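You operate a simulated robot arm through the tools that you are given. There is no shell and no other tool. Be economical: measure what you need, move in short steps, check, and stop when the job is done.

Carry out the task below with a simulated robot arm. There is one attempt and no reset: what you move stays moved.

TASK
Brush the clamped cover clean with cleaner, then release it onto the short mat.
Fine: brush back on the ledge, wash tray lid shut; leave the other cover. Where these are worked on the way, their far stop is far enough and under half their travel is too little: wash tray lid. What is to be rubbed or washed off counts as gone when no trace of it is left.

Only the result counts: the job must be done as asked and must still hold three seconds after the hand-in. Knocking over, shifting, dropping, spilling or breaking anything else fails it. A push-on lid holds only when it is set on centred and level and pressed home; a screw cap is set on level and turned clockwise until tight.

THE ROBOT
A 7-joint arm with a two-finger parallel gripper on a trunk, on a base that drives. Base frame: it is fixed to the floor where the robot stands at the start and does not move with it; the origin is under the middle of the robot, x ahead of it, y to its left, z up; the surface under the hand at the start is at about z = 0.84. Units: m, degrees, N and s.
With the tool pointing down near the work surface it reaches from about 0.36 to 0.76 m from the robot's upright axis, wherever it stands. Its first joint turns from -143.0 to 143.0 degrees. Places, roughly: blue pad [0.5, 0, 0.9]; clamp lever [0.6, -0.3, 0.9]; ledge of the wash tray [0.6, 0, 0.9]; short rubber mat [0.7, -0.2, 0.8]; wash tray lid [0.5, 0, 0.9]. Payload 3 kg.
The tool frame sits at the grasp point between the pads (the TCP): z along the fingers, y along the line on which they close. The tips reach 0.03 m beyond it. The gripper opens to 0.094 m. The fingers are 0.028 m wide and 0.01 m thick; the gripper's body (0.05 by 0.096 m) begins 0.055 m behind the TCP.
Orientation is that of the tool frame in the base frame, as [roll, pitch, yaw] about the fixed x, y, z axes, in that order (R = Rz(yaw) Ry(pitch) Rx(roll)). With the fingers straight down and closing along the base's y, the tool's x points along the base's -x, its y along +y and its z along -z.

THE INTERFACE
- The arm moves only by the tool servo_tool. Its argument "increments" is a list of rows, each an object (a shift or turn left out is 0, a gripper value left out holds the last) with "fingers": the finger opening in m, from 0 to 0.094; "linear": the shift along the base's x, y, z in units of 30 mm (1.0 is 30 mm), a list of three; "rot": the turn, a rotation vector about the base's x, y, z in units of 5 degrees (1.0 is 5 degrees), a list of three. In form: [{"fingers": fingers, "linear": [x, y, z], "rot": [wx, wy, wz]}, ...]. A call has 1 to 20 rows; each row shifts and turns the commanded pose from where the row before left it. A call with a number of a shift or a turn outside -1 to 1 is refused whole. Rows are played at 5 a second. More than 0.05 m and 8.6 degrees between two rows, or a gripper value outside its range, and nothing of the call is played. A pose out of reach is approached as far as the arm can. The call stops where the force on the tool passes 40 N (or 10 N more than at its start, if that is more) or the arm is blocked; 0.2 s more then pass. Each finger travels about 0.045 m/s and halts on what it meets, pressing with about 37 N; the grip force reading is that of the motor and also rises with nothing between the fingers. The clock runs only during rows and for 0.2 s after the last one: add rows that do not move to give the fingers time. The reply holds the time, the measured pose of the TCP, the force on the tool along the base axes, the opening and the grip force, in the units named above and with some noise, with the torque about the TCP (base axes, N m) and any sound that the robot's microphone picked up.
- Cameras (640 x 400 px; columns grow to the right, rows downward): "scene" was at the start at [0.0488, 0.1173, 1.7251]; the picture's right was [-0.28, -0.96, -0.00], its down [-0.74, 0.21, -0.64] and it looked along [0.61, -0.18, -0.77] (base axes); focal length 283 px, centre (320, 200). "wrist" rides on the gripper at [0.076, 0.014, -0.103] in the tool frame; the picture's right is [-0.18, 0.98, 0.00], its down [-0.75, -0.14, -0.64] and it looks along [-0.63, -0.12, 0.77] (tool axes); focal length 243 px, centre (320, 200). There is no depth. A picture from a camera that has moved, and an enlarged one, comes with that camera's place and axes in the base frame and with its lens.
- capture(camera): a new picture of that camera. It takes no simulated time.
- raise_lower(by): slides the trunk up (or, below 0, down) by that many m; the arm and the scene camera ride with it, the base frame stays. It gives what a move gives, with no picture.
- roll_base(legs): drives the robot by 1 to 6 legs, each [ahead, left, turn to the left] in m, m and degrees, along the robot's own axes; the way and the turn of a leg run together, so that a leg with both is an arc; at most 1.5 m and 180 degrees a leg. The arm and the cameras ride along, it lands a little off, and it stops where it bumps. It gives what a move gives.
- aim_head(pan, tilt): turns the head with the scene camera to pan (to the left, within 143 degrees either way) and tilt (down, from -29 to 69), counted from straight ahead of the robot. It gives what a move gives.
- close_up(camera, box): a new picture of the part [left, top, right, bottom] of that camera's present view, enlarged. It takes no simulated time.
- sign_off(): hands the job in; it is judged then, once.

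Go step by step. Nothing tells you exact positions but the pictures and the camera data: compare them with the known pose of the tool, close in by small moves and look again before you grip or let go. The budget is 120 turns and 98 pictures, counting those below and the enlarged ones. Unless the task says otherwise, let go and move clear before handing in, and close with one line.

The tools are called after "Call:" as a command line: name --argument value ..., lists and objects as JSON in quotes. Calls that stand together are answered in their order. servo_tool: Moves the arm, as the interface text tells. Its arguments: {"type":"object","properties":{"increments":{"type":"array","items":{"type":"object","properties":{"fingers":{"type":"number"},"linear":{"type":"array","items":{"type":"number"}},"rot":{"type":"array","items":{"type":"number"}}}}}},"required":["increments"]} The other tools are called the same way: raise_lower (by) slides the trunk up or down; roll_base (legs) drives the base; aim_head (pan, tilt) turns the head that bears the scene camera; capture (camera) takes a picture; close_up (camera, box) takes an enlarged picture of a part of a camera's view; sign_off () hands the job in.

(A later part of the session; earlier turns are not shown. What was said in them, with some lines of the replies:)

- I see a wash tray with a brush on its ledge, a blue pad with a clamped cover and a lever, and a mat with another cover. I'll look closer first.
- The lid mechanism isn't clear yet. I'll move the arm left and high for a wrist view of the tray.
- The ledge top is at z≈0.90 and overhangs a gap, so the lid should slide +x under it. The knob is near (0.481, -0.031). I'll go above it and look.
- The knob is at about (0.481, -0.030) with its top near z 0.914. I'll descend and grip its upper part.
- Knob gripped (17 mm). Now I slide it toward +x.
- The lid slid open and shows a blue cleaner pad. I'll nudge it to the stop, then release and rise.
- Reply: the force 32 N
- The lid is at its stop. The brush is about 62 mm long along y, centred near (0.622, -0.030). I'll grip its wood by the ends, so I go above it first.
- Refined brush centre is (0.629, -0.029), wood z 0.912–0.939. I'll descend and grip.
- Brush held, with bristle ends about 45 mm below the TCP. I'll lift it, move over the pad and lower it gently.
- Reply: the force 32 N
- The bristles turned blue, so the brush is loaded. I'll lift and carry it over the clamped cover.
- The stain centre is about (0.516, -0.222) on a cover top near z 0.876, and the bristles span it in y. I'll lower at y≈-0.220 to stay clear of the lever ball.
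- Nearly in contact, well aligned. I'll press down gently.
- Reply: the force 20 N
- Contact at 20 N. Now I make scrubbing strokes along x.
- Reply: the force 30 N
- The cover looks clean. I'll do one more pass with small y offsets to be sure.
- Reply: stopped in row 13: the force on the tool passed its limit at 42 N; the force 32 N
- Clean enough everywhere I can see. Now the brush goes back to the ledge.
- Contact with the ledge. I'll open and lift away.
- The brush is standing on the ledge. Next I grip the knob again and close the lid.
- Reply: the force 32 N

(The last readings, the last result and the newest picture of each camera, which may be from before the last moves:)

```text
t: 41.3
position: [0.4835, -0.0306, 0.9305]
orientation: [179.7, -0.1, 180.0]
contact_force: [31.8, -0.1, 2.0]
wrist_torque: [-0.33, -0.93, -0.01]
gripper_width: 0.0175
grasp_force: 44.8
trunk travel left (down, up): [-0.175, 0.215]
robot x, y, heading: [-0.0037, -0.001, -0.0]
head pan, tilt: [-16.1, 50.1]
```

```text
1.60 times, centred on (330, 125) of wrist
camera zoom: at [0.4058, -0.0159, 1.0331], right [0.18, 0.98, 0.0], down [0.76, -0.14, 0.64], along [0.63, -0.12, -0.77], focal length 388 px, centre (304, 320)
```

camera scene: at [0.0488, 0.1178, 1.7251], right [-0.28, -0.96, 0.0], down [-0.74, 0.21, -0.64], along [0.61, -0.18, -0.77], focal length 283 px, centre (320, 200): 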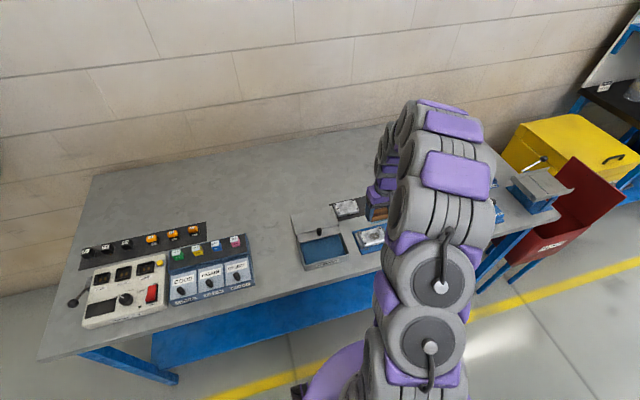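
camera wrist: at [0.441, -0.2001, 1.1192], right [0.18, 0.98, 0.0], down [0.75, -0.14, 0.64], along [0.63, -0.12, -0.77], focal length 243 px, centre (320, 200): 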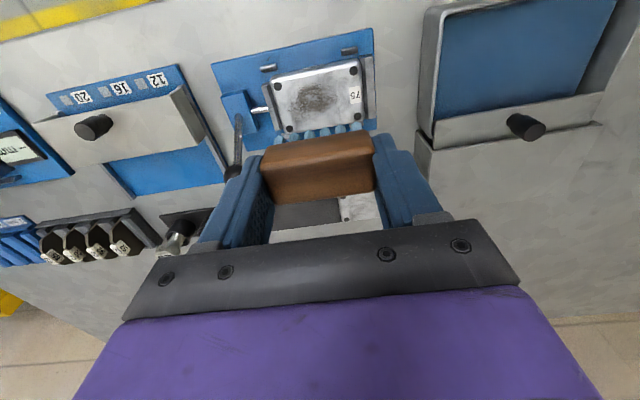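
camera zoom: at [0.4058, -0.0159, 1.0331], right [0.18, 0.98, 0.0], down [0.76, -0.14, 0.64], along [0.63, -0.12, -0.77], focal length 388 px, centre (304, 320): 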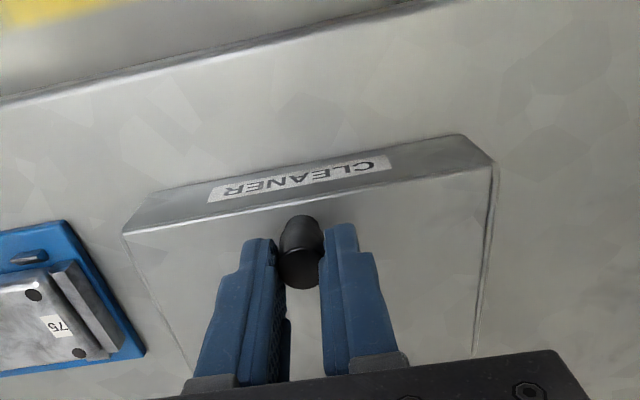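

The lid is shut at its stop. I'll release and move to view the clamp lever.

Call:
servo_tool --increments '[{"fingers": 0.06}, {}, {}, {"linear": [0, 0, 1]}, {"linear": [0, 0, 1]}, {"linear": [0, 0, 1]}, {"linear": [0, -0.9, 0.8]}, {"linear": [0, -0.9, 0.8]}, {"linear": [0, -0.9, 0.8]}, {"linear": [0, -0.9, 0]}, {"linear": [0, -0.9, 0]}, {"linear": [0, -0.9, 0]}, {"linear": [0, -0.9, 0]}, {"linear": [0, -0.9, 0]}, {}]'

Call:
capture --camera "wrist"

Call:
close_up --camera "wrist" --box '[240, 40, 440, 200]'

Call:
close_up --camera "scene" --box '[270, 180, 430, 280]'

```text
t: 44.5
position: [0.4773, -0.2469, 1.0925]
orientation: [179.8, -0.3, 180.0]
contact_force: [0.2, 1.0, -0.8]
wrist_torque: [0.02, 0.0, 0.02]
gripper_width: 0.0601
grasp_force: 0.0
trunk travel left (down, up): [-0.175, 0.215]
robot x, y, heading: [0.0012, 0.0028, 0.0]
head pan, tilt: [-16.1, 50.1]
```

```text
60 pictures are left
camera wrist: at [0.4021, -0.2337, 1.1952], right [0.18, 0.98, 0.0], down [0.76, -0.14, 0.64], along [0.63, -0.11, -0.77], focal length 243 px, centre (320, 200)
```

wrist: 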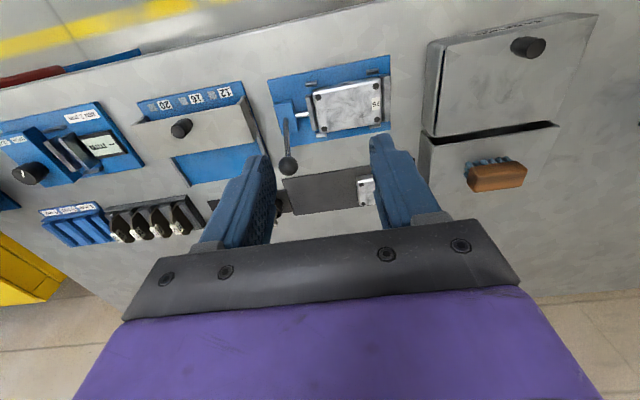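

```text
2.50 times, centred on (340, 120) of wrist
camera zoom: at [0.4021, -0.2337, 1.1952], right [0.18, 0.98, 0.0], down [0.76, -0.14, 0.64], along [0.63, -0.11, -0.77], focal length 606 px, centre (270, 400)
```

zoom: 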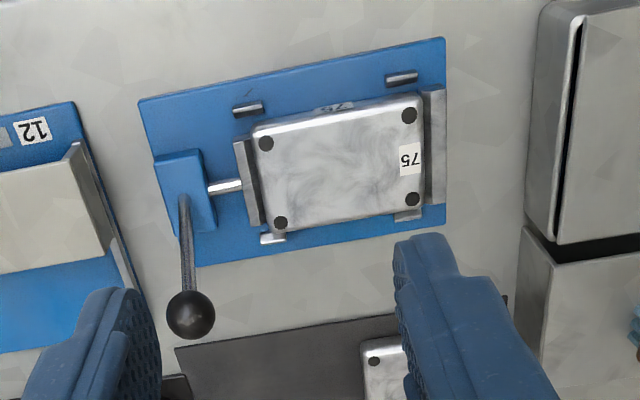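

```text
4.00 times, centred on (350, 230) of scene
camera zoom: at [0.0481, 0.118, 1.7251], right [-0.28, -0.96, 0.0], down [-0.74, 0.21, -0.64], along [0.61, -0.18, -0.77], focal length 1132 px, centre (200, 80)
```

zoom: 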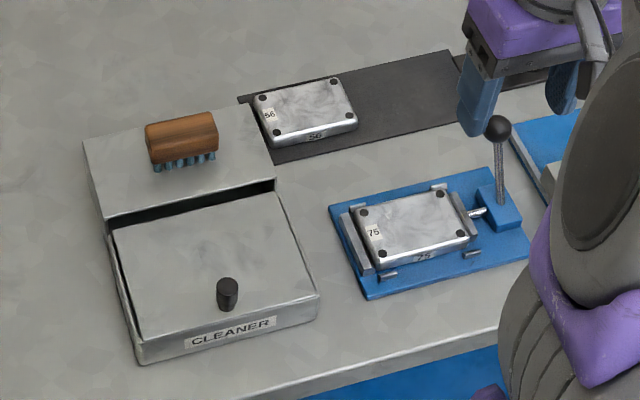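

Lid is shut and the brush is on the ledge. The lever ball is near (0.549, -0.297, 0.943), leaning +x from its block. I'll go above it and check.

Call:
servo_tool --increments '[{"linear": [0.8, -0.55, -0.8]}, {"linear": [0.8, -0.55, -0.8]}, {"linear": [0.79, -0.55, -0.8]}, {"linear": [0, 0, -0.6]}, {}]'

Call:
close_up --camera "wrist" --box '[220, 40, 420, 240]'

Call:
close_up --camera "scene" --box '[350, 170, 430, 250]'

```text
t: 45.7
position: [0.55, -0.297, 1.0022]
orientation: [179.8, -0.3, 180.0]
contact_force: [-0.2, 0.1, 0.5]
wrist_torque: [-0.01, 0.02, 0.01]
gripper_width: 0.0599
grasp_force: 0.0
trunk travel left (down, up): [-0.175, 0.215]
robot x, y, heading: [0.0001, -0.001, -0.1]
head pan, tilt: [-16.1, 50.1]
```

```text
2.00 times, centred on (320, 140) of wrist
camera zoom: at [0.4746, -0.2825, 1.1056], right [0.18, 0.98, 0.0], down [0.76, -0.14, 0.64], along [0.63, -0.11, -0.77], focal length 485 px, centre (320, 320)
```

zoom: 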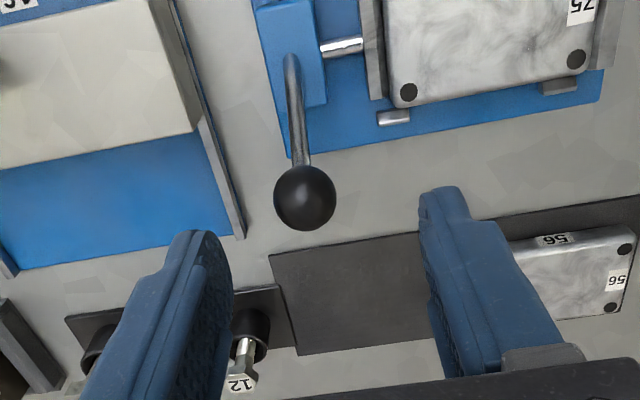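

```text
5.00 times, centred on (390, 210) of scene
camera zoom: at [0.0492, 0.1182, 1.7251], right [-0.28, -0.96, 0.0], down [-0.74, 0.21, -0.64], along [0.61, -0.18, -0.77], focal length 1416 px, centre (-30, 150)
```

zoom: 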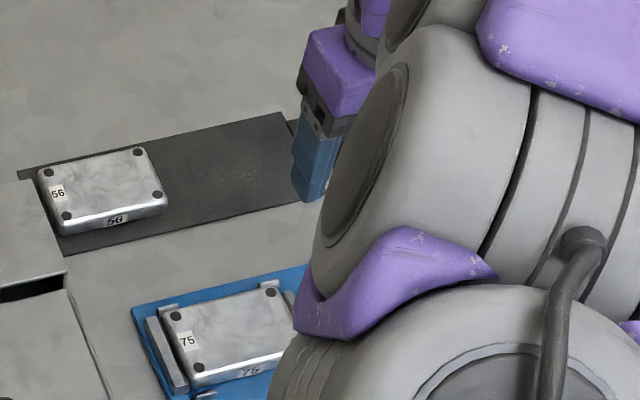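

Ball at about (0.550, -0.301, 0.943). I'll descend and grip it.

Call:
servo_tool --increments '[{"linear": [0, -0.13, -0.95]}, {"linear": [0, 0, -0.95]}, {"fingers": 0.0}, {}, {}, {}, {}]'

Call:
close_up --camera "wrist" --box '[220, 40, 420, 240]'

```text
t: 47.3
position: [0.5506, -0.3043, 0.9457]
orientation: [179.7, -0.2, -179.9]
contact_force: [-0.9, -25.3, 5.8]
wrist_torque: [-0.58, 0.19, -0.25]
gripper_width: 0.0248
grasp_force: 44.3
trunk travel left (down, up): [-0.175, 0.215]
robot x, y, heading: [0.0001, -0.0012, 0.0]
head pan, tilt: [-16.1, 50.1]
```

```text
2.00 times, centred on (320, 140) of wrist
camera zoom: at [0.4745, -0.2899, 1.0485], right [0.18, 0.98, 0.0], down [0.76, -0.14, 0.64], along [0.63, -0.12, -0.77], focal length 485 px, centre (320, 320)
```

zoom: 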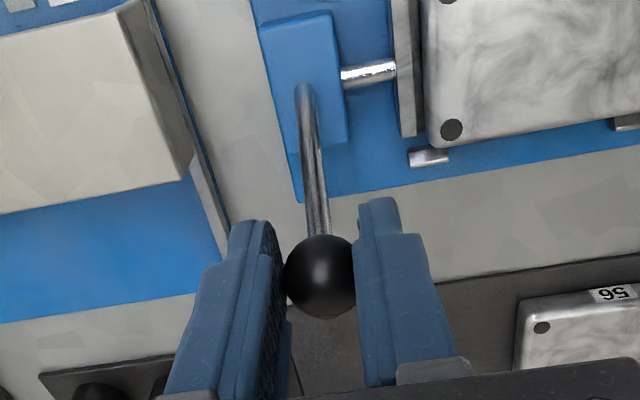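

The lever is stiff sideways, so it likely swings about y. I'll relieve the offset and probe toward -x along the arc.

Call:
servo_tool --increments '[{"linear": [0, -0.12, 0]}, {}, {"linear": [-0.15, 0, 0.08]}, {"linear": [-0.15, 0, 0.08]}, {"linear": [-0.15, 0, 0.06]}, {}]'

```text
t: 48.7
position: [0.5385, -0.3036, 0.9514]
orientation: [179.7, -0.3, -179.9]
contact_force: [15.3, -9.4, -5.6]
wrist_torque: [-0.22, -1.41, -0.09]
gripper_width: 0.0247
grasp_force: 45.5
trunk travel left (down, up): [-0.175, 0.215]
robot x, y, heading: [0.0003, 0.0024, 0.0]
head pan, tilt: [-16.1, 50.1]
```

Call:
close_up --camera "wrist" --box '[220, 40, 420, 240]'

```text
2.00 times, centred on (320, 140) of wrist
camera zoom: at [0.4623, -0.2902, 1.0545], right [0.18, 0.98, 0.0], down [0.76, -0.14, 0.64], along [0.63, -0.11, -0.77], focal length 485 px, centre (320, 320)
```

zoom: 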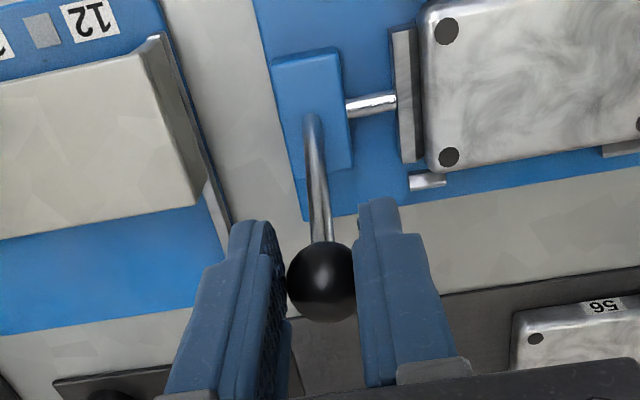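

The lever follows toward -x. I continue along the arc.

Call:
servo_tool --increments '[{"linear": [-0.233, 0, 0.063]}, {"linear": [-0.24, 0, 0.037]}, {"linear": [-0.242, 0, 0.013]}, {"linear": [-0.242, 0, -0.013]}, {"linear": [-0.24, 0, -0.037]}, {"linear": [-0.233, 0, -0.063]}, {}]'

Call:
close_up --camera "wrist" --box '[220, 40, 420, 240]'

```text
t: 50.3
position: [0.4946, -0.304, 0.9519]
orientation: [179.7, -0.2, 179.9]
contact_force: [0.3, -0.1, -0.9]
wrist_torque: [-0.03, 0.0, 0.02]
gripper_width: 0.0
grasp_force: 32.5
trunk travel left (down, up): [-0.175, 0.215]
robot x, y, heading: [-0.0026, 0.0013, -0.1]
head pan, tilt: [-16.1, 50.1]
```

```text
2.00 times, centred on (320, 140) of wrist
camera zoom: at [0.4176, -0.2906, 1.0546], right [0.18, 0.98, 0.0], down [0.76, -0.14, 0.64], along [0.63, -0.11, -0.77], focal length 485 px, centre (320, 320)
```

zoom: 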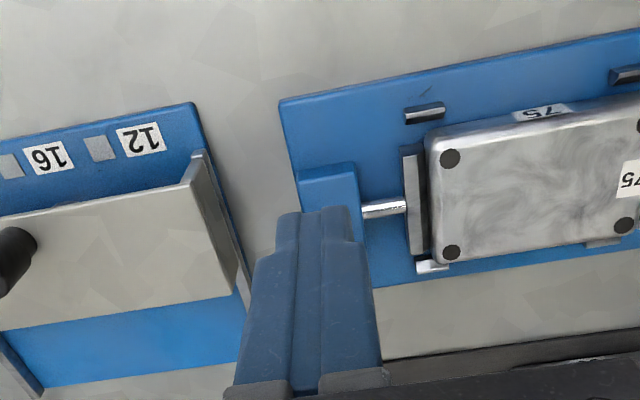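

The grip slipped off the ball. I'll rise and look at where the lever is.

Call:
servo_tool --increments '[{"linear": [0, 0, 1]}, {"linear": [-0.5, 0, 1], "fingers": 0.06}, {"linear": [-0.5, 0, 1]}, {}]'

Call:
close_up --camera "wrist" --box '[220, 20, 420, 220]'

Call:
close_up --camera "scene" --box '[350, 180, 430, 250]'

```text
t: 51.3
position: [0.4647, -0.3035, 1.0414]
orientation: [179.7, -0.4, -179.9]
contact_force: [0.4, -0.5, 0.4]
wrist_torque: [-0.02, -0.01, 0.0]
gripper_width: 0.0599
grasp_force: 0.1
trunk travel left (down, up): [-0.175, 0.215]
robot x, y, heading: [0.0002, -0.0031, 0.1]
head pan, tilt: [-16.1, 50.1]
```

```text
2.00 times, centred on (320, 120) of wrist
camera zoom: at [0.3883, -0.2901, 1.1447], right [0.18, 0.98, 0.0], down [0.76, -0.14, 0.64], along [0.63, -0.11, -0.77], focal length 485 px, centre (320, 360)
```

zoom: 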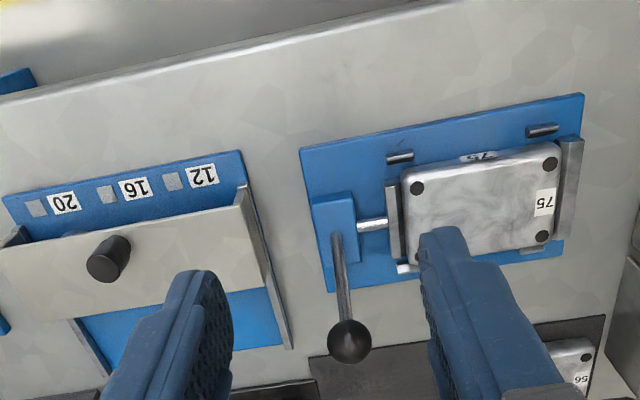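

```text
5.71 times, centred on (390, 215) of scene
camera zoom: at [0.0487, 0.1184, 1.725], right [-0.28, -0.96, 0.0], down [-0.74, 0.21, -0.64], along [0.61, -0.18, -0.77], focal length 1618 px, centre (-80, 114)
```

zoom: 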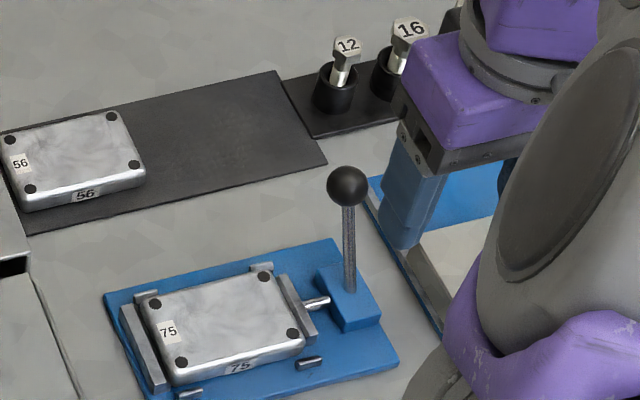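

The lever sprang back near its start, so it needs a firm push past centre. I'll push it with closed fingers from the +x side.

Call:
servo_tool --increments '[{"linear": [0.9, 0, 0], "fingers": 0.0}, {"linear": [0.9, 0, 0]}, {"linear": [0.9, 0, 0]}, {"linear": [0.9, 0, 0]}, {"linear": [0.8, 0, 0]}, {}, {"linear": [0, 0, -0.8]}, {"linear": [0, 0, -0.8]}, {"linear": [0, 0, -0.8]}, {"linear": [0, 0, -0.8]}, {}]'

Call:
close_up --camera "wrist" --box '[220, 20, 420, 220]'

```text
t: 53.7
position: [0.5958, -0.3052, 0.9458]
orientation: [179.8, -0.2, 179.9]
contact_force: [-0.8, -0.1, -0.5]
wrist_torque: [-0.02, -0.01, -0.02]
gripper_width: 0.0001
grasp_force: 32.9
trunk travel left (down, up): [-0.175, 0.215]
robot x, y, heading: [0.0019, -0.0013, 0.1]
head pan, tilt: [-16.1, 50.1]
```

```text
2.00 times, centred on (320, 120) of wrist
camera zoom: at [0.5201, -0.2913, 1.0482], right [0.18, 0.98, 0.0], down [0.76, -0.14, 0.64], along [0.63, -0.11, -0.77], focal length 485 px, centre (320, 360)
```

zoom: 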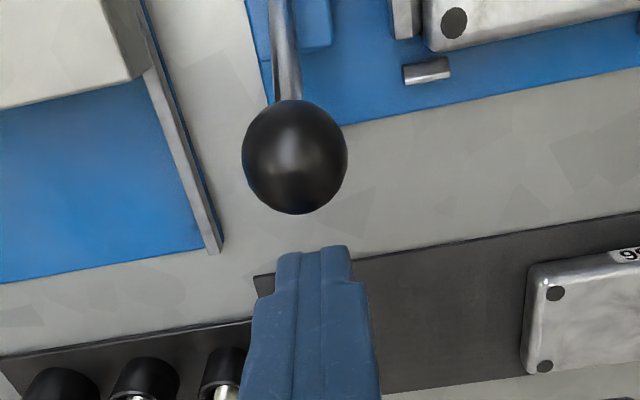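

Aligned with the ball. Now pushing toward -x.

Call:
servo_tool --increments '[{"linear": [-0.25, 0, 0]}, {"linear": [-0.25, 0, 0]}, {"linear": [-0.25, 0, 0]}, {"linear": [-0.25, 0, 0]}, {"linear": [-0.25, 0, 0]}, {"linear": [-0.25, 0, 0]}, {"linear": [-0.25, 0, 0]}, {"linear": [-0.25, 0, 0]}, {"linear": [-0.25, 0, 0]}, {"linear": [-0.25, 0, 0]}, {"linear": [-0.25, 0, 0]}, {}]'

Call:
close_up --camera "wrist" --box '[220, 20, 420, 220]'

```text
t: 56.3
position: [0.5136, -0.3052, 0.9445]
orientation: [179.7, -0.3, -180.0]
contact_force: [-0.1, -0.6, -0.2]
wrist_torque: [-0.02, 0.03, 0.02]
gripper_width: 0.0
grasp_force: 33.0
trunk travel left (down, up): [-0.175, 0.215]
robot x, y, heading: [0.0011, 0.003, 0.0]
head pan, tilt: [-16.1, 50.1]
```

```text
2.00 times, centred on (320, 120) of wrist
camera zoom: at [0.4373, -0.29, 1.0488], right [0.18, 0.98, 0.0], down [0.76, -0.14, 0.64], along [0.63, -0.11, -0.77], focal length 485 px, centre (320, 360)
```

zoom: 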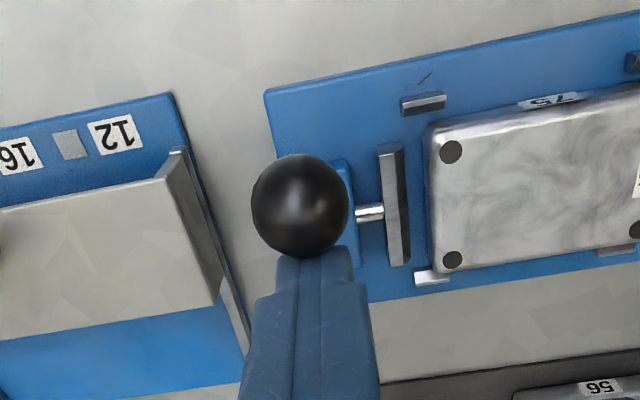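

The jaw has opened, with a gap to the cover. I'll push the lever a bit further to its stop, then rise.

Call:
servo_tool --increments '[{"linear": [-0.25, 0, 0]}, {"linear": [-0.25, 0, -0.05]}, {"linear": [-0.2, 0, -0.05]}, {"linear": [-0.2, 0, -0.05]}]'

Call:
servo_tool --increments '[{"linear": [0.3, 0, 0.3]}, {"linear": [0, 0, 1]}, {"linear": [0, 0.3, 1]}, {"linear": [-0.5, 0.5, 1]}, {"linear": [-0.8, 0.5, 0], "fingers": 0.06}, {}]'

Call:
close_up --camera "wrist" --box '[200, 20, 440, 220]'

Call:
close_up --camera "scene" --box '[340, 180, 430, 250]'

```text
t: 56.9
position: [0.5096, -0.3026, 0.9494]
orientation: [-179.6, 1.0, -179.7]
contact_force: [34.7, 2.6, -3.8]
wrist_torque: [-0.41, -0.9, -0.02]
gripper_width: 0.0
grasp_force: 33.3
trunk travel left (down, up): [-0.175, 0.215]
robot x, y, heading: [0.0027, 0.0, 0.2]
head pan, tilt: [-16.1, 50.1]
stopped in row 2: the force on the tool passed its limit at 47 N (the readings are from after the stop); the commanded pose is now the measured one
```

```text
t: 58.3
position: [0.4751, -0.2644, 1.0481]
orientation: [-179.8, 0.6, -179.8]
contact_force: [-0.5, -0.6, 0.2]
wrist_torque: [-0.04, 0.02, -0.01]
gripper_width: 0.0504
grasp_force: 0.1
trunk travel left (down, up): [-0.175, 0.215]
robot x, y, heading: [0.0006, 0.0007, -0.1]
head pan, tilt: [-16.1, 50.1]
```

```text
2.00 times, centred on (320, 120) of wrist
camera zoom: at [0.397, -0.2507, 1.1494], right [0.18, 0.98, 0.0], down [0.75, -0.14, 0.65], along [0.64, -0.12, -0.76], focal length 485 px, centre (320, 360)
```

zoom: 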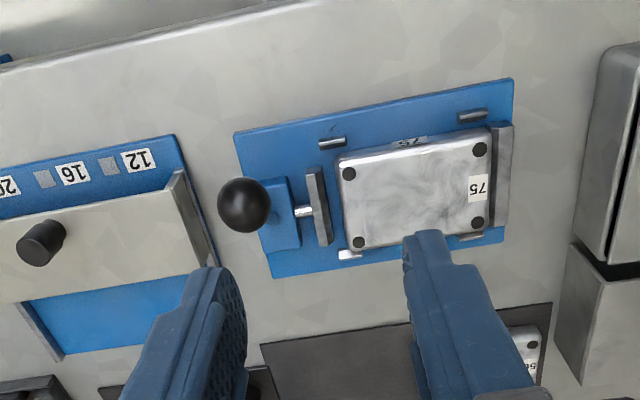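

```text
5.71 times, centred on (385, 215) of scene
camera zoom: at [0.0486, 0.1186, 1.725], right [-0.28, -0.96, 0.0], down [-0.74, 0.21, -0.64], along [0.61, -0.18, -0.77], focal length 1618 px, centre (-51, 114)
```

zoom: 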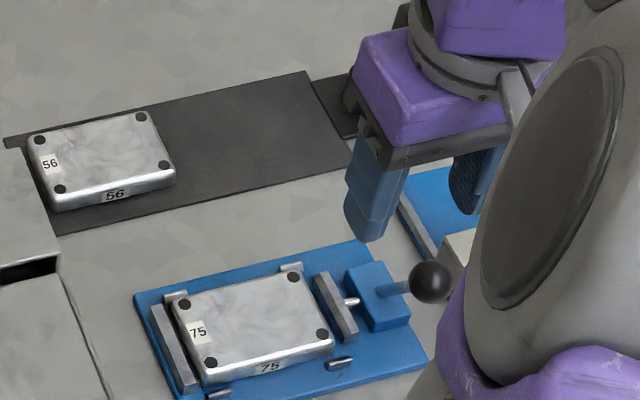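

Clamp is released, with the lever over and the jaw back. The cover is about 0.06 × 0.09 m, centred near (0.520, -0.216). I'll turn the gripper -90° so it closes along x and go above it.

Call:
servo_tool --increments '[{"linear": [0.083, 0.09, 0], "rot": [0, 0, -1], "fingers": 0.09}, {"linear": [0.083, 0.09, 0], "rot": [0, 0, -1]}, {"linear": [0.083, 0.09, 0], "rot": [0, 0, -1]}, {"linear": [0.083, 0.09, 0], "rot": [0, 0, -1]}, {"linear": [0.083, 0.09, 0], "rot": [0, 0, -1]}, {"linear": [0.083, 0.09, 0], "rot": [0, 0, -1]}, {"linear": [0.083, 0.09, 0], "rot": [0, 0, -1]}, {"linear": [0.083, 0.09, 0], "rot": [0, 0, -1]}, {"linear": [0.083, 0.09, 0], "rot": [0, 0, -1]}, {"linear": [0.083, 0.09, 0], "rot": [0, 0, -1]}, {"linear": [0.083, 0.09, 0], "rot": [0, 0, -1]}, {"linear": [0.083, 0.09, 0], "rot": [0, 0, -1]}, {"linear": [0.083, 0.09, 0], "rot": [0, 0, -1]}, {"linear": [0.083, 0.09, 0], "rot": [0, 0, -1]}, {"linear": [0.083, 0.09, 0], "rot": [0, 0, -1]}, {"linear": [0.083, 0.09, 0], "rot": [0, 0, -1]}, {"linear": [0.083, 0.09, 0], "rot": [0, 0, -1]}, {"linear": [0.083, 0.09, 0], "rot": [0, 0, -1]}, {}]'

Call:
capture --camera "wrist"

Call:
close_up --camera "scene" --box '[340, 180, 430, 250]'

```text
t: 62.3
position: [0.5191, -0.2164, 1.0488]
orientation: [-179.7, 0.6, 90.1]
contact_force: [-0.6, 0.3, 0.3]
wrist_torque: [0.0, -0.05, 0.04]
gripper_width: 0.0901
grasp_force: 0.1
trunk travel left (down, up): [-0.175, 0.215]
robot x, y, heading: [-0.0002, 0.0019, 0.1]
head pan, tilt: [-16.1, 50.1]
```

```text
46 pictures are left
camera wrist: at [0.5331, -0.1387, 1.1497], right [0.98, -0.18, 0.0], down [-0.14, -0.75, 0.65], along [-0.12, -0.64, -0.76], focal length 243 px, centre (320, 200)
```

wrist: 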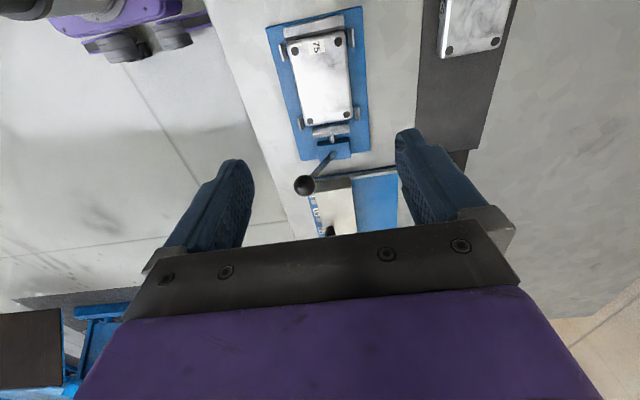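

```text
5.71 times, centred on (385, 215) of scene
camera zoom: at [0.0487, 0.1193, 1.725], right [-0.28, -0.96, 0.0], down [-0.74, 0.21, -0.64], along [0.61, -0.18, -0.77], focal length 1618 px, centre (-51, 114)
```

zoom: 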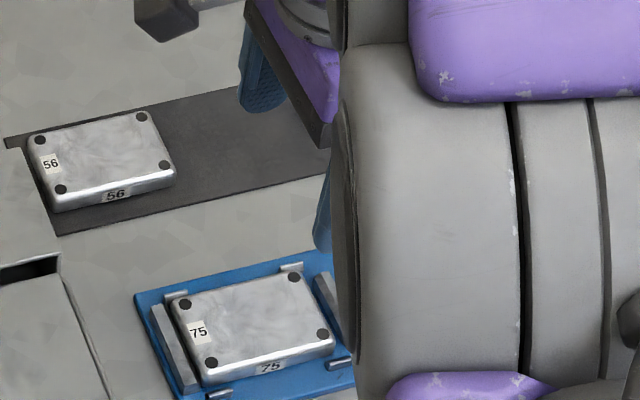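

Aligned over the cover. I'll level the slight tilt and descend to grip its sides.

Call:
servo_tool --increments '[{"linear": [0.03, 0.05, -0.9], "rot": [0.12, 0, 0]}, {"linear": [0, 0, -0.9]}, {"linear": [0, 0, -0.9]}, {"linear": [0, 0, -0.9]}, {"linear": [0, 0, -0.6]}, {"linear": [0, 0, -0.5]}, {}]'

Call:
capture --camera "wrist"

Call:
close_up --camera "scene" --box '[340, 190, 420, 260]'

```text
t: 63.9
position: [0.5211, -0.2148, 0.9078]
orientation: [-179.7, 0.1, 90.2]
contact_force: [-0.1, 0.4, -0.1]
wrist_torque: [0.01, 0.01, -0.02]
gripper_width: 0.0899
grasp_force: 0.0
trunk travel left (down, up): [-0.175, 0.215]
robot x, y, heading: [-0.0009, 0.0005, 0.2]
head pan, tilt: [-16.1, 50.1]
```

```text
44 pictures are left
camera wrist: at [0.5337, -0.1388, 1.0099], right [0.98, -0.18, 0.0], down [-0.14, -0.75, 0.64], along [-0.12, -0.63, -0.77], focal length 243 px, centre (320, 200)
```

wrist: 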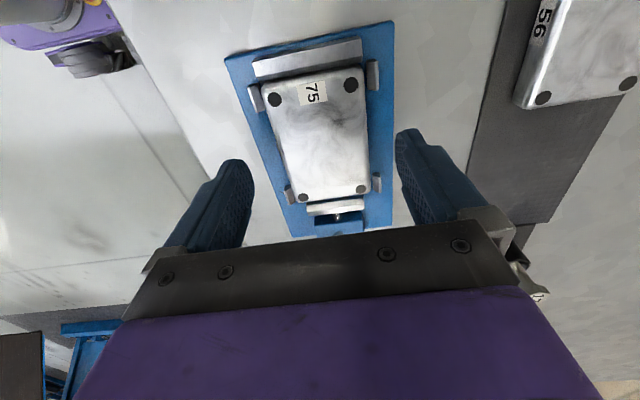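

```text
5.71 times, centred on (380, 225) of scene
camera zoom: at [0.0489, 0.1189, 1.7251], right [-0.28, -0.96, 0.0], down [-0.74, 0.21, -0.64], along [0.61, -0.18, -0.77], focal length 1618 px, centre (-23, 57)
```

zoom: 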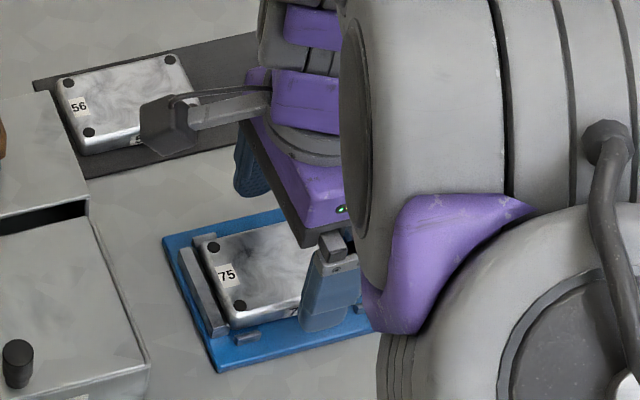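

Well centred. I'll lower further and grip.

Call:
servo_tool --increments '[{"linear": [0, 0.1, -0.4]}, {"linear": [0, 0, -0.3]}, {}, {"fingers": 0.0}, {}, {}, {}]'

Call:
capture --camera "wrist"

```text
t: 65.5
position: [0.52, -0.2125, 0.8855]
orientation: [-179.7, 0.1, 90.1]
contact_force: [0.8, -0.6, 0.3]
wrist_torque: [-0.04, -0.06, -0.01]
gripper_width: 0.0594
grasp_force: 36.7
trunk travel left (down, up): [-0.175, 0.215]
robot x, y, heading: [-0.0057, -0.0023, 0.3]
head pan, tilt: [-16.1, 50.1]
```

```text
42 pictures are left
camera wrist: at [0.534, -0.1356, 0.9886], right [0.98, -0.18, 0.0], down [-0.14, -0.75, 0.64], along [-0.12, -0.63, -0.77], focal length 243 px, centre (320, 200)
```

wrist: 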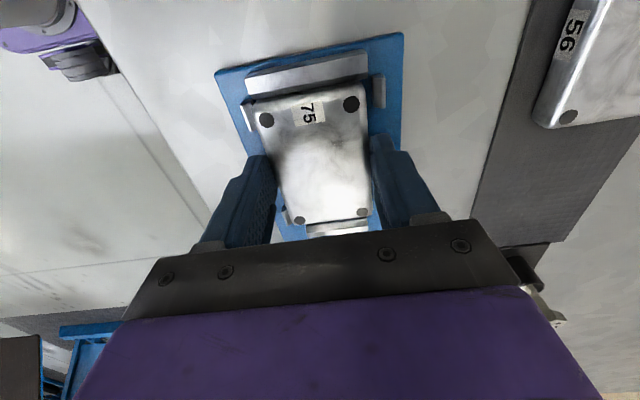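

Gripped at 59 mm. Lifting straight up.

Call:
servo_tool --increments '[{"linear": [0, 0, 0.4]}, {"linear": [0, 0, 0.6]}, {"linear": [0, 0, 0.8]}, {"linear": [0, 0, 0.8]}, {}]'

Call:
capture --camera "wrist"

Call:
close_up --camera "scene" --box '[340, 180, 420, 250]'

```text
t: 66.7
position: [0.5208, -0.211, 0.9654]
orientation: [-179.7, 0.1, 90.2]
contact_force: [-0.4, -0.7, -1.7]
wrist_torque: [0.0, 0.01, 0.01]
gripper_width: 0.0593
grasp_force: 36.8
trunk travel left (down, up): [-0.175, 0.215]
robot x, y, heading: [-0.0005, -0.0013, 0.1]
head pan, tilt: [-16.1, 50.1]
```

```text
41 pictures are left
camera wrist: at [0.5344, -0.1351, 1.0672], right [0.98, -0.18, -0.01], down [-0.13, -0.75, 0.64], along [-0.12, -0.63, -0.77], focal length 243 px, centre (320, 200)
```

wrist: 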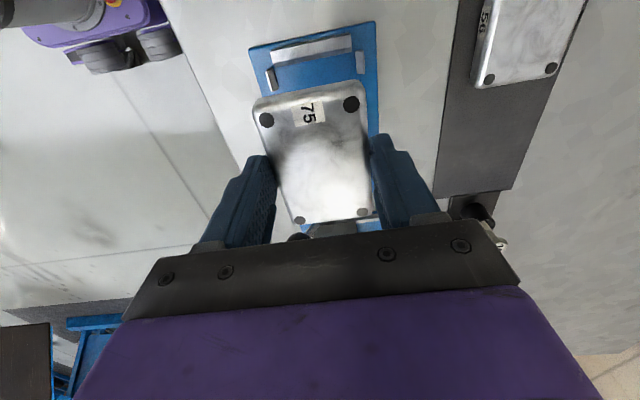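

```text
5.71 times, centred on (380, 215) of scene
camera zoom: at [0.0494, 0.1192, 1.725], right [-0.28, -0.96, 0.0], down [-0.74, 0.21, -0.64], along [0.61, -0.18, -0.77], focal length 1618 px, centre (-23, 114)
```

zoom: 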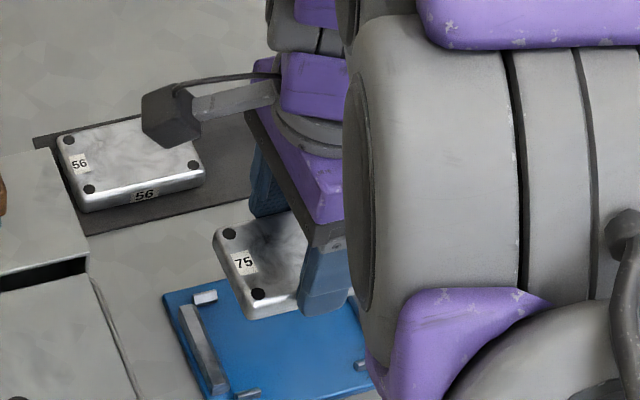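

Cover lifted level. I'll carry it over the free right part of the mat, aiming for cover centre (0.680, -0.274).

Call:
servo_tool --increments '[{"linear": [0.883, -0.383, 0]}, {"linear": [0.883, -0.383, 0]}, {"linear": [0.883, -0.383, 0]}, {"linear": [0.883, -0.383, 0]}, {"linear": [0.883, -0.383, 0]}, {"linear": [0.883, -0.383, 0]}, {}, {"linear": [0, 0, -0.8]}, {"linear": [0, 0, -0.6]}, {}]'

Call:
capture --camera "wrist"

Call:
close_up --camera "scene" --box '[330, 160, 430, 240]'

```text
t: 68.9
position: [0.6779, -0.2807, 0.9221]
orientation: [-179.7, 0.1, 90.2]
contact_force: [0.3, -0.5, -1.5]
wrist_torque: [0.02, 0.02, -0.01]
gripper_width: 0.0594
grasp_force: 36.7
trunk travel left (down, up): [-0.175, 0.215]
robot x, y, heading: [-0.0008, 0.0015, -0.0]
head pan, tilt: [-16.1, 50.1]
```

```text
39 pictures are left
camera wrist: at [0.6924, -0.2045, 1.0244], right [0.98, -0.18, -0.01], down [-0.13, -0.75, 0.64], along [-0.12, -0.63, -0.77], focal length 243 px, centre (320, 200)
```

wrist: 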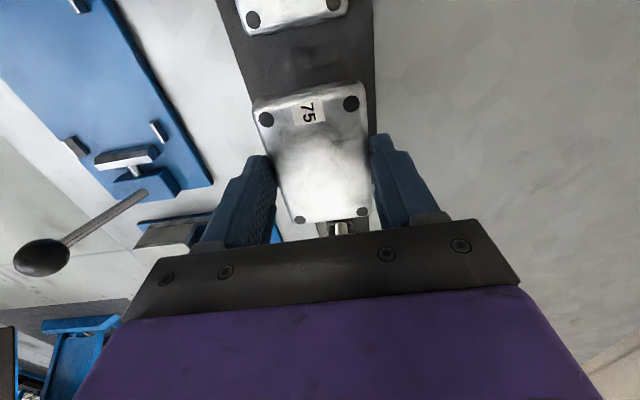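

```text
5.00 times, centred on (380, 200) of scene
camera zoom: at [0.0505, 0.1185, 1.725], right [-0.28, -0.96, 0.0], down [-0.74, 0.21, -0.64], along [0.61, -0.18, -0.77], focal length 1416 px, centre (20, 200)
```

zoom: 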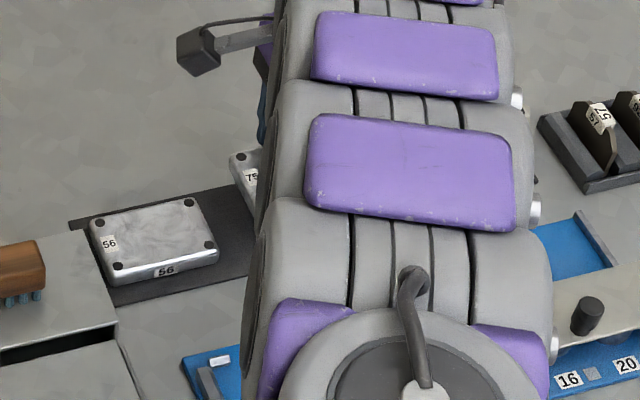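

Cover is centred over the mat in x, with a gap to cover 56. Lowering gently.

Call:
servo_tool --increments '[{"linear": [0, 0, -0.5]}, {"linear": [0, 0, -0.4]}, {"linear": [0, 0, -0.2]}, {"linear": [0, 0, -0.1]}, {}]'

Call:
capture --camera "wrist"

```text
t: 70.1
position: [0.6787, -0.281, 0.8862]
orientation: [-179.8, 0.0, 90.2]
contact_force: [-0.1, -0.3, -2.0]
wrist_torque: [0.01, 0.0, 0.01]
gripper_width: 0.0594
grasp_force: 36.6
trunk travel left (down, up): [-0.175, 0.215]
robot x, y, heading: [-0.0026, 0.0026, 0.0]
head pan, tilt: [-16.1, 50.1]
```

```text
37 pictures are left
camera wrist: at [0.6928, -0.2043, 0.9884], right [0.98, -0.18, -0.01], down [-0.13, -0.75, 0.64], along [-0.12, -0.63, -0.77], focal length 243 px, centre (320, 200)
```

wrist: 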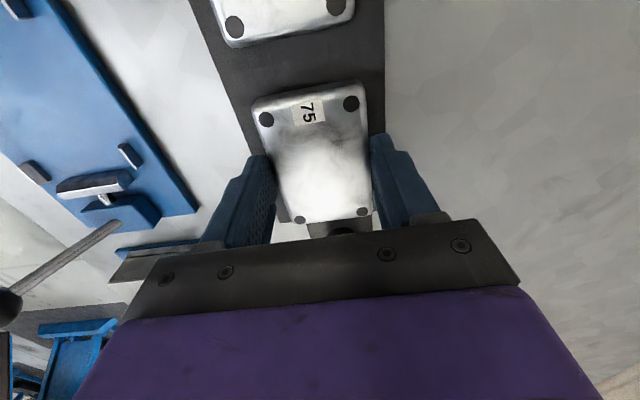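

Call:
servo_tool --increments '[{"linear": [0, 0, -0.1]}, {"linear": [0, 0, -0.1]}, {}]'

```text
t: 70.9
position: [0.6793, -0.2808, 0.881]
orientation: [-179.8, 0.0, 90.1]
contact_force: [-1.4, -0.3, 6.9]
wrist_torque: [-0.27, 0.22, -0.05]
gripper_width: 0.0591
grasp_force: 37.1
trunk travel left (down, up): [-0.175, 0.215]
robot x, y, heading: [0.0005, -0.0006, 0.0]
head pan, tilt: [-16.1, 50.1]
```

Contact on the mat. I'll release and rise.

Call:
servo_tool --increments '[{"fingers": 0.082}, {}, {}, {"linear": [0, 0, 0.5]}, {"linear": [0, 0, 1]}, {"linear": [0, 0, 1]}, {"linear": [0, 0, 1]}, {"linear": [-0.8, 0, 0.8]}, {"linear": [-0.9, 0, 0.8]}, {"linear": [-0.9, 0, 0]}, {"linear": [-0.9, 0, 0]}, {}]'

Call:
capture --camera "wrist"

Call:
capture --camera "scene"

```text
t: 73.5
position: [0.574, -0.2799, 1.0321]
orientation: [-179.6, 0.1, 90.1]
contact_force: [0.6, -0.6, -0.4]
wrist_torque: [0.02, -0.01, -0.04]
gripper_width: 0.0822
grasp_force: 0.2
trunk travel left (down, up): [-0.175, 0.215]
robot x, y, heading: [0.001, 0.0003, -0.3]
head pan, tilt: [-16.1, 50.1]
```

```text
36 pictures are left
camera wrist: at [0.5886, -0.2041, 1.1349], right [0.98, -0.18, -0.01], down [-0.13, -0.75, 0.64], along [-0.12, -0.63, -0.77], focal length 243 px, centre (320, 200)
```

wrist: 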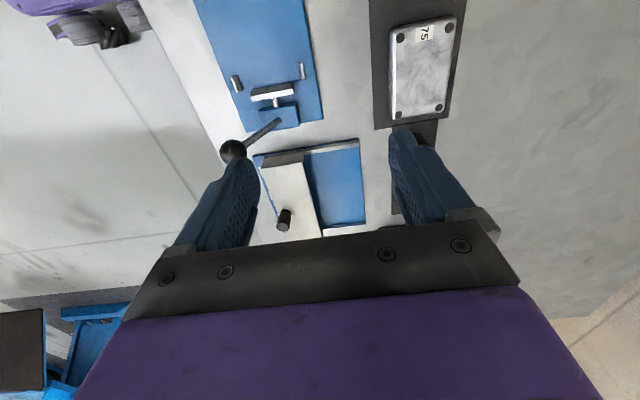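

```text
35 pictures are left
camera scene: at [0.0498, 0.1184, 1.725], right [-0.28, -0.96, 0.0], down [-0.74, 0.21, -0.64], along [0.61, -0.18, -0.77], focal length 283 px, centre (320, 200)
```

scene: 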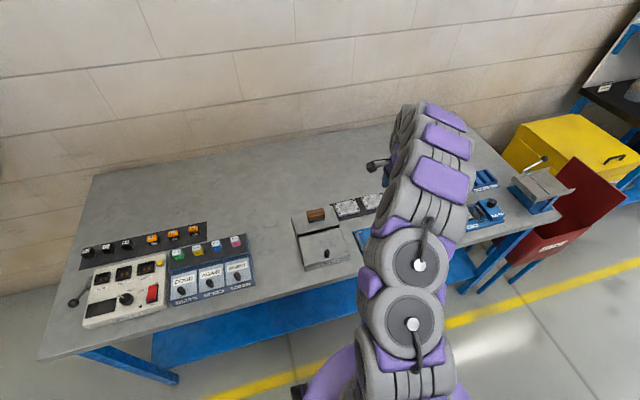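

Both covers are on the mat. I'll take one close-up pair to check cleanliness and placement.

Call:
close_up --camera "wrist" --box '[360, 0, 480, 140]'

Call:
close_up --camera "scene" --box '[280, 180, 400, 270]'

```text
2.86 times, centred on (420, 70) of wrist
camera zoom: at [0.5886, -0.2041, 1.1349], right [0.98, -0.18, -0.01], down [-0.13, -0.75, 0.64], along [-0.12, -0.63, -0.77], focal length 693 px, centre (34, 571)
```

zoom: 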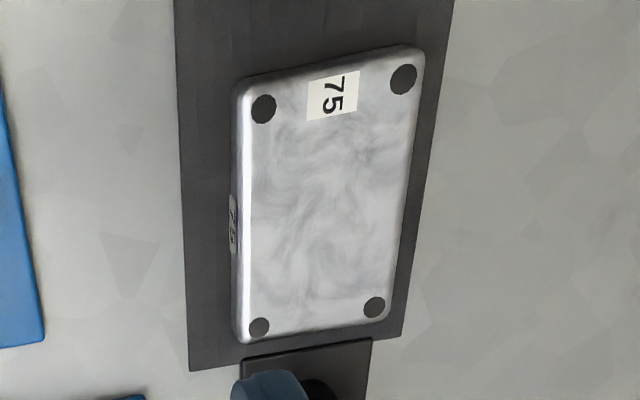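

```text
4.44 times, centred on (340, 225) of scene
camera zoom: at [0.0498, 0.1184, 1.725], right [-0.28, -0.96, 0.0], down [-0.74, 0.21, -0.64], along [0.61, -0.18, -0.77], focal length 1258 px, centre (231, 89)
```

zoom: 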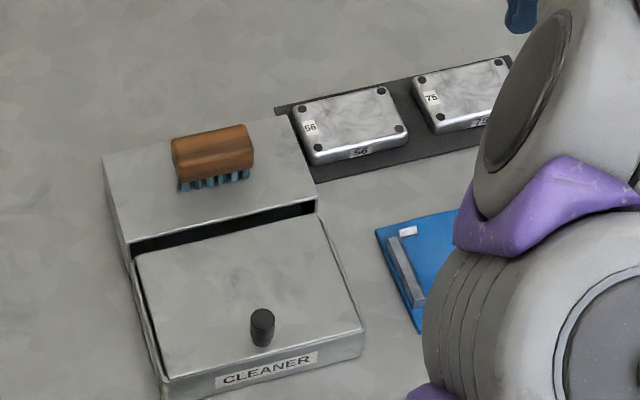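

The cover is clean and sits fully on the mat, the brush is on the ledge, the lid is shut, and cover 56 hasn't moved. Handing in.

Call:
sign_off

```text
The job is handed in.
```

The job is handed in: cover 75 was brushed with cleaner until no trace showed, then unclamped and set on the short mat. The brush is back on the ledge, the wash tray lid is shut, and cover 56 was left alone.
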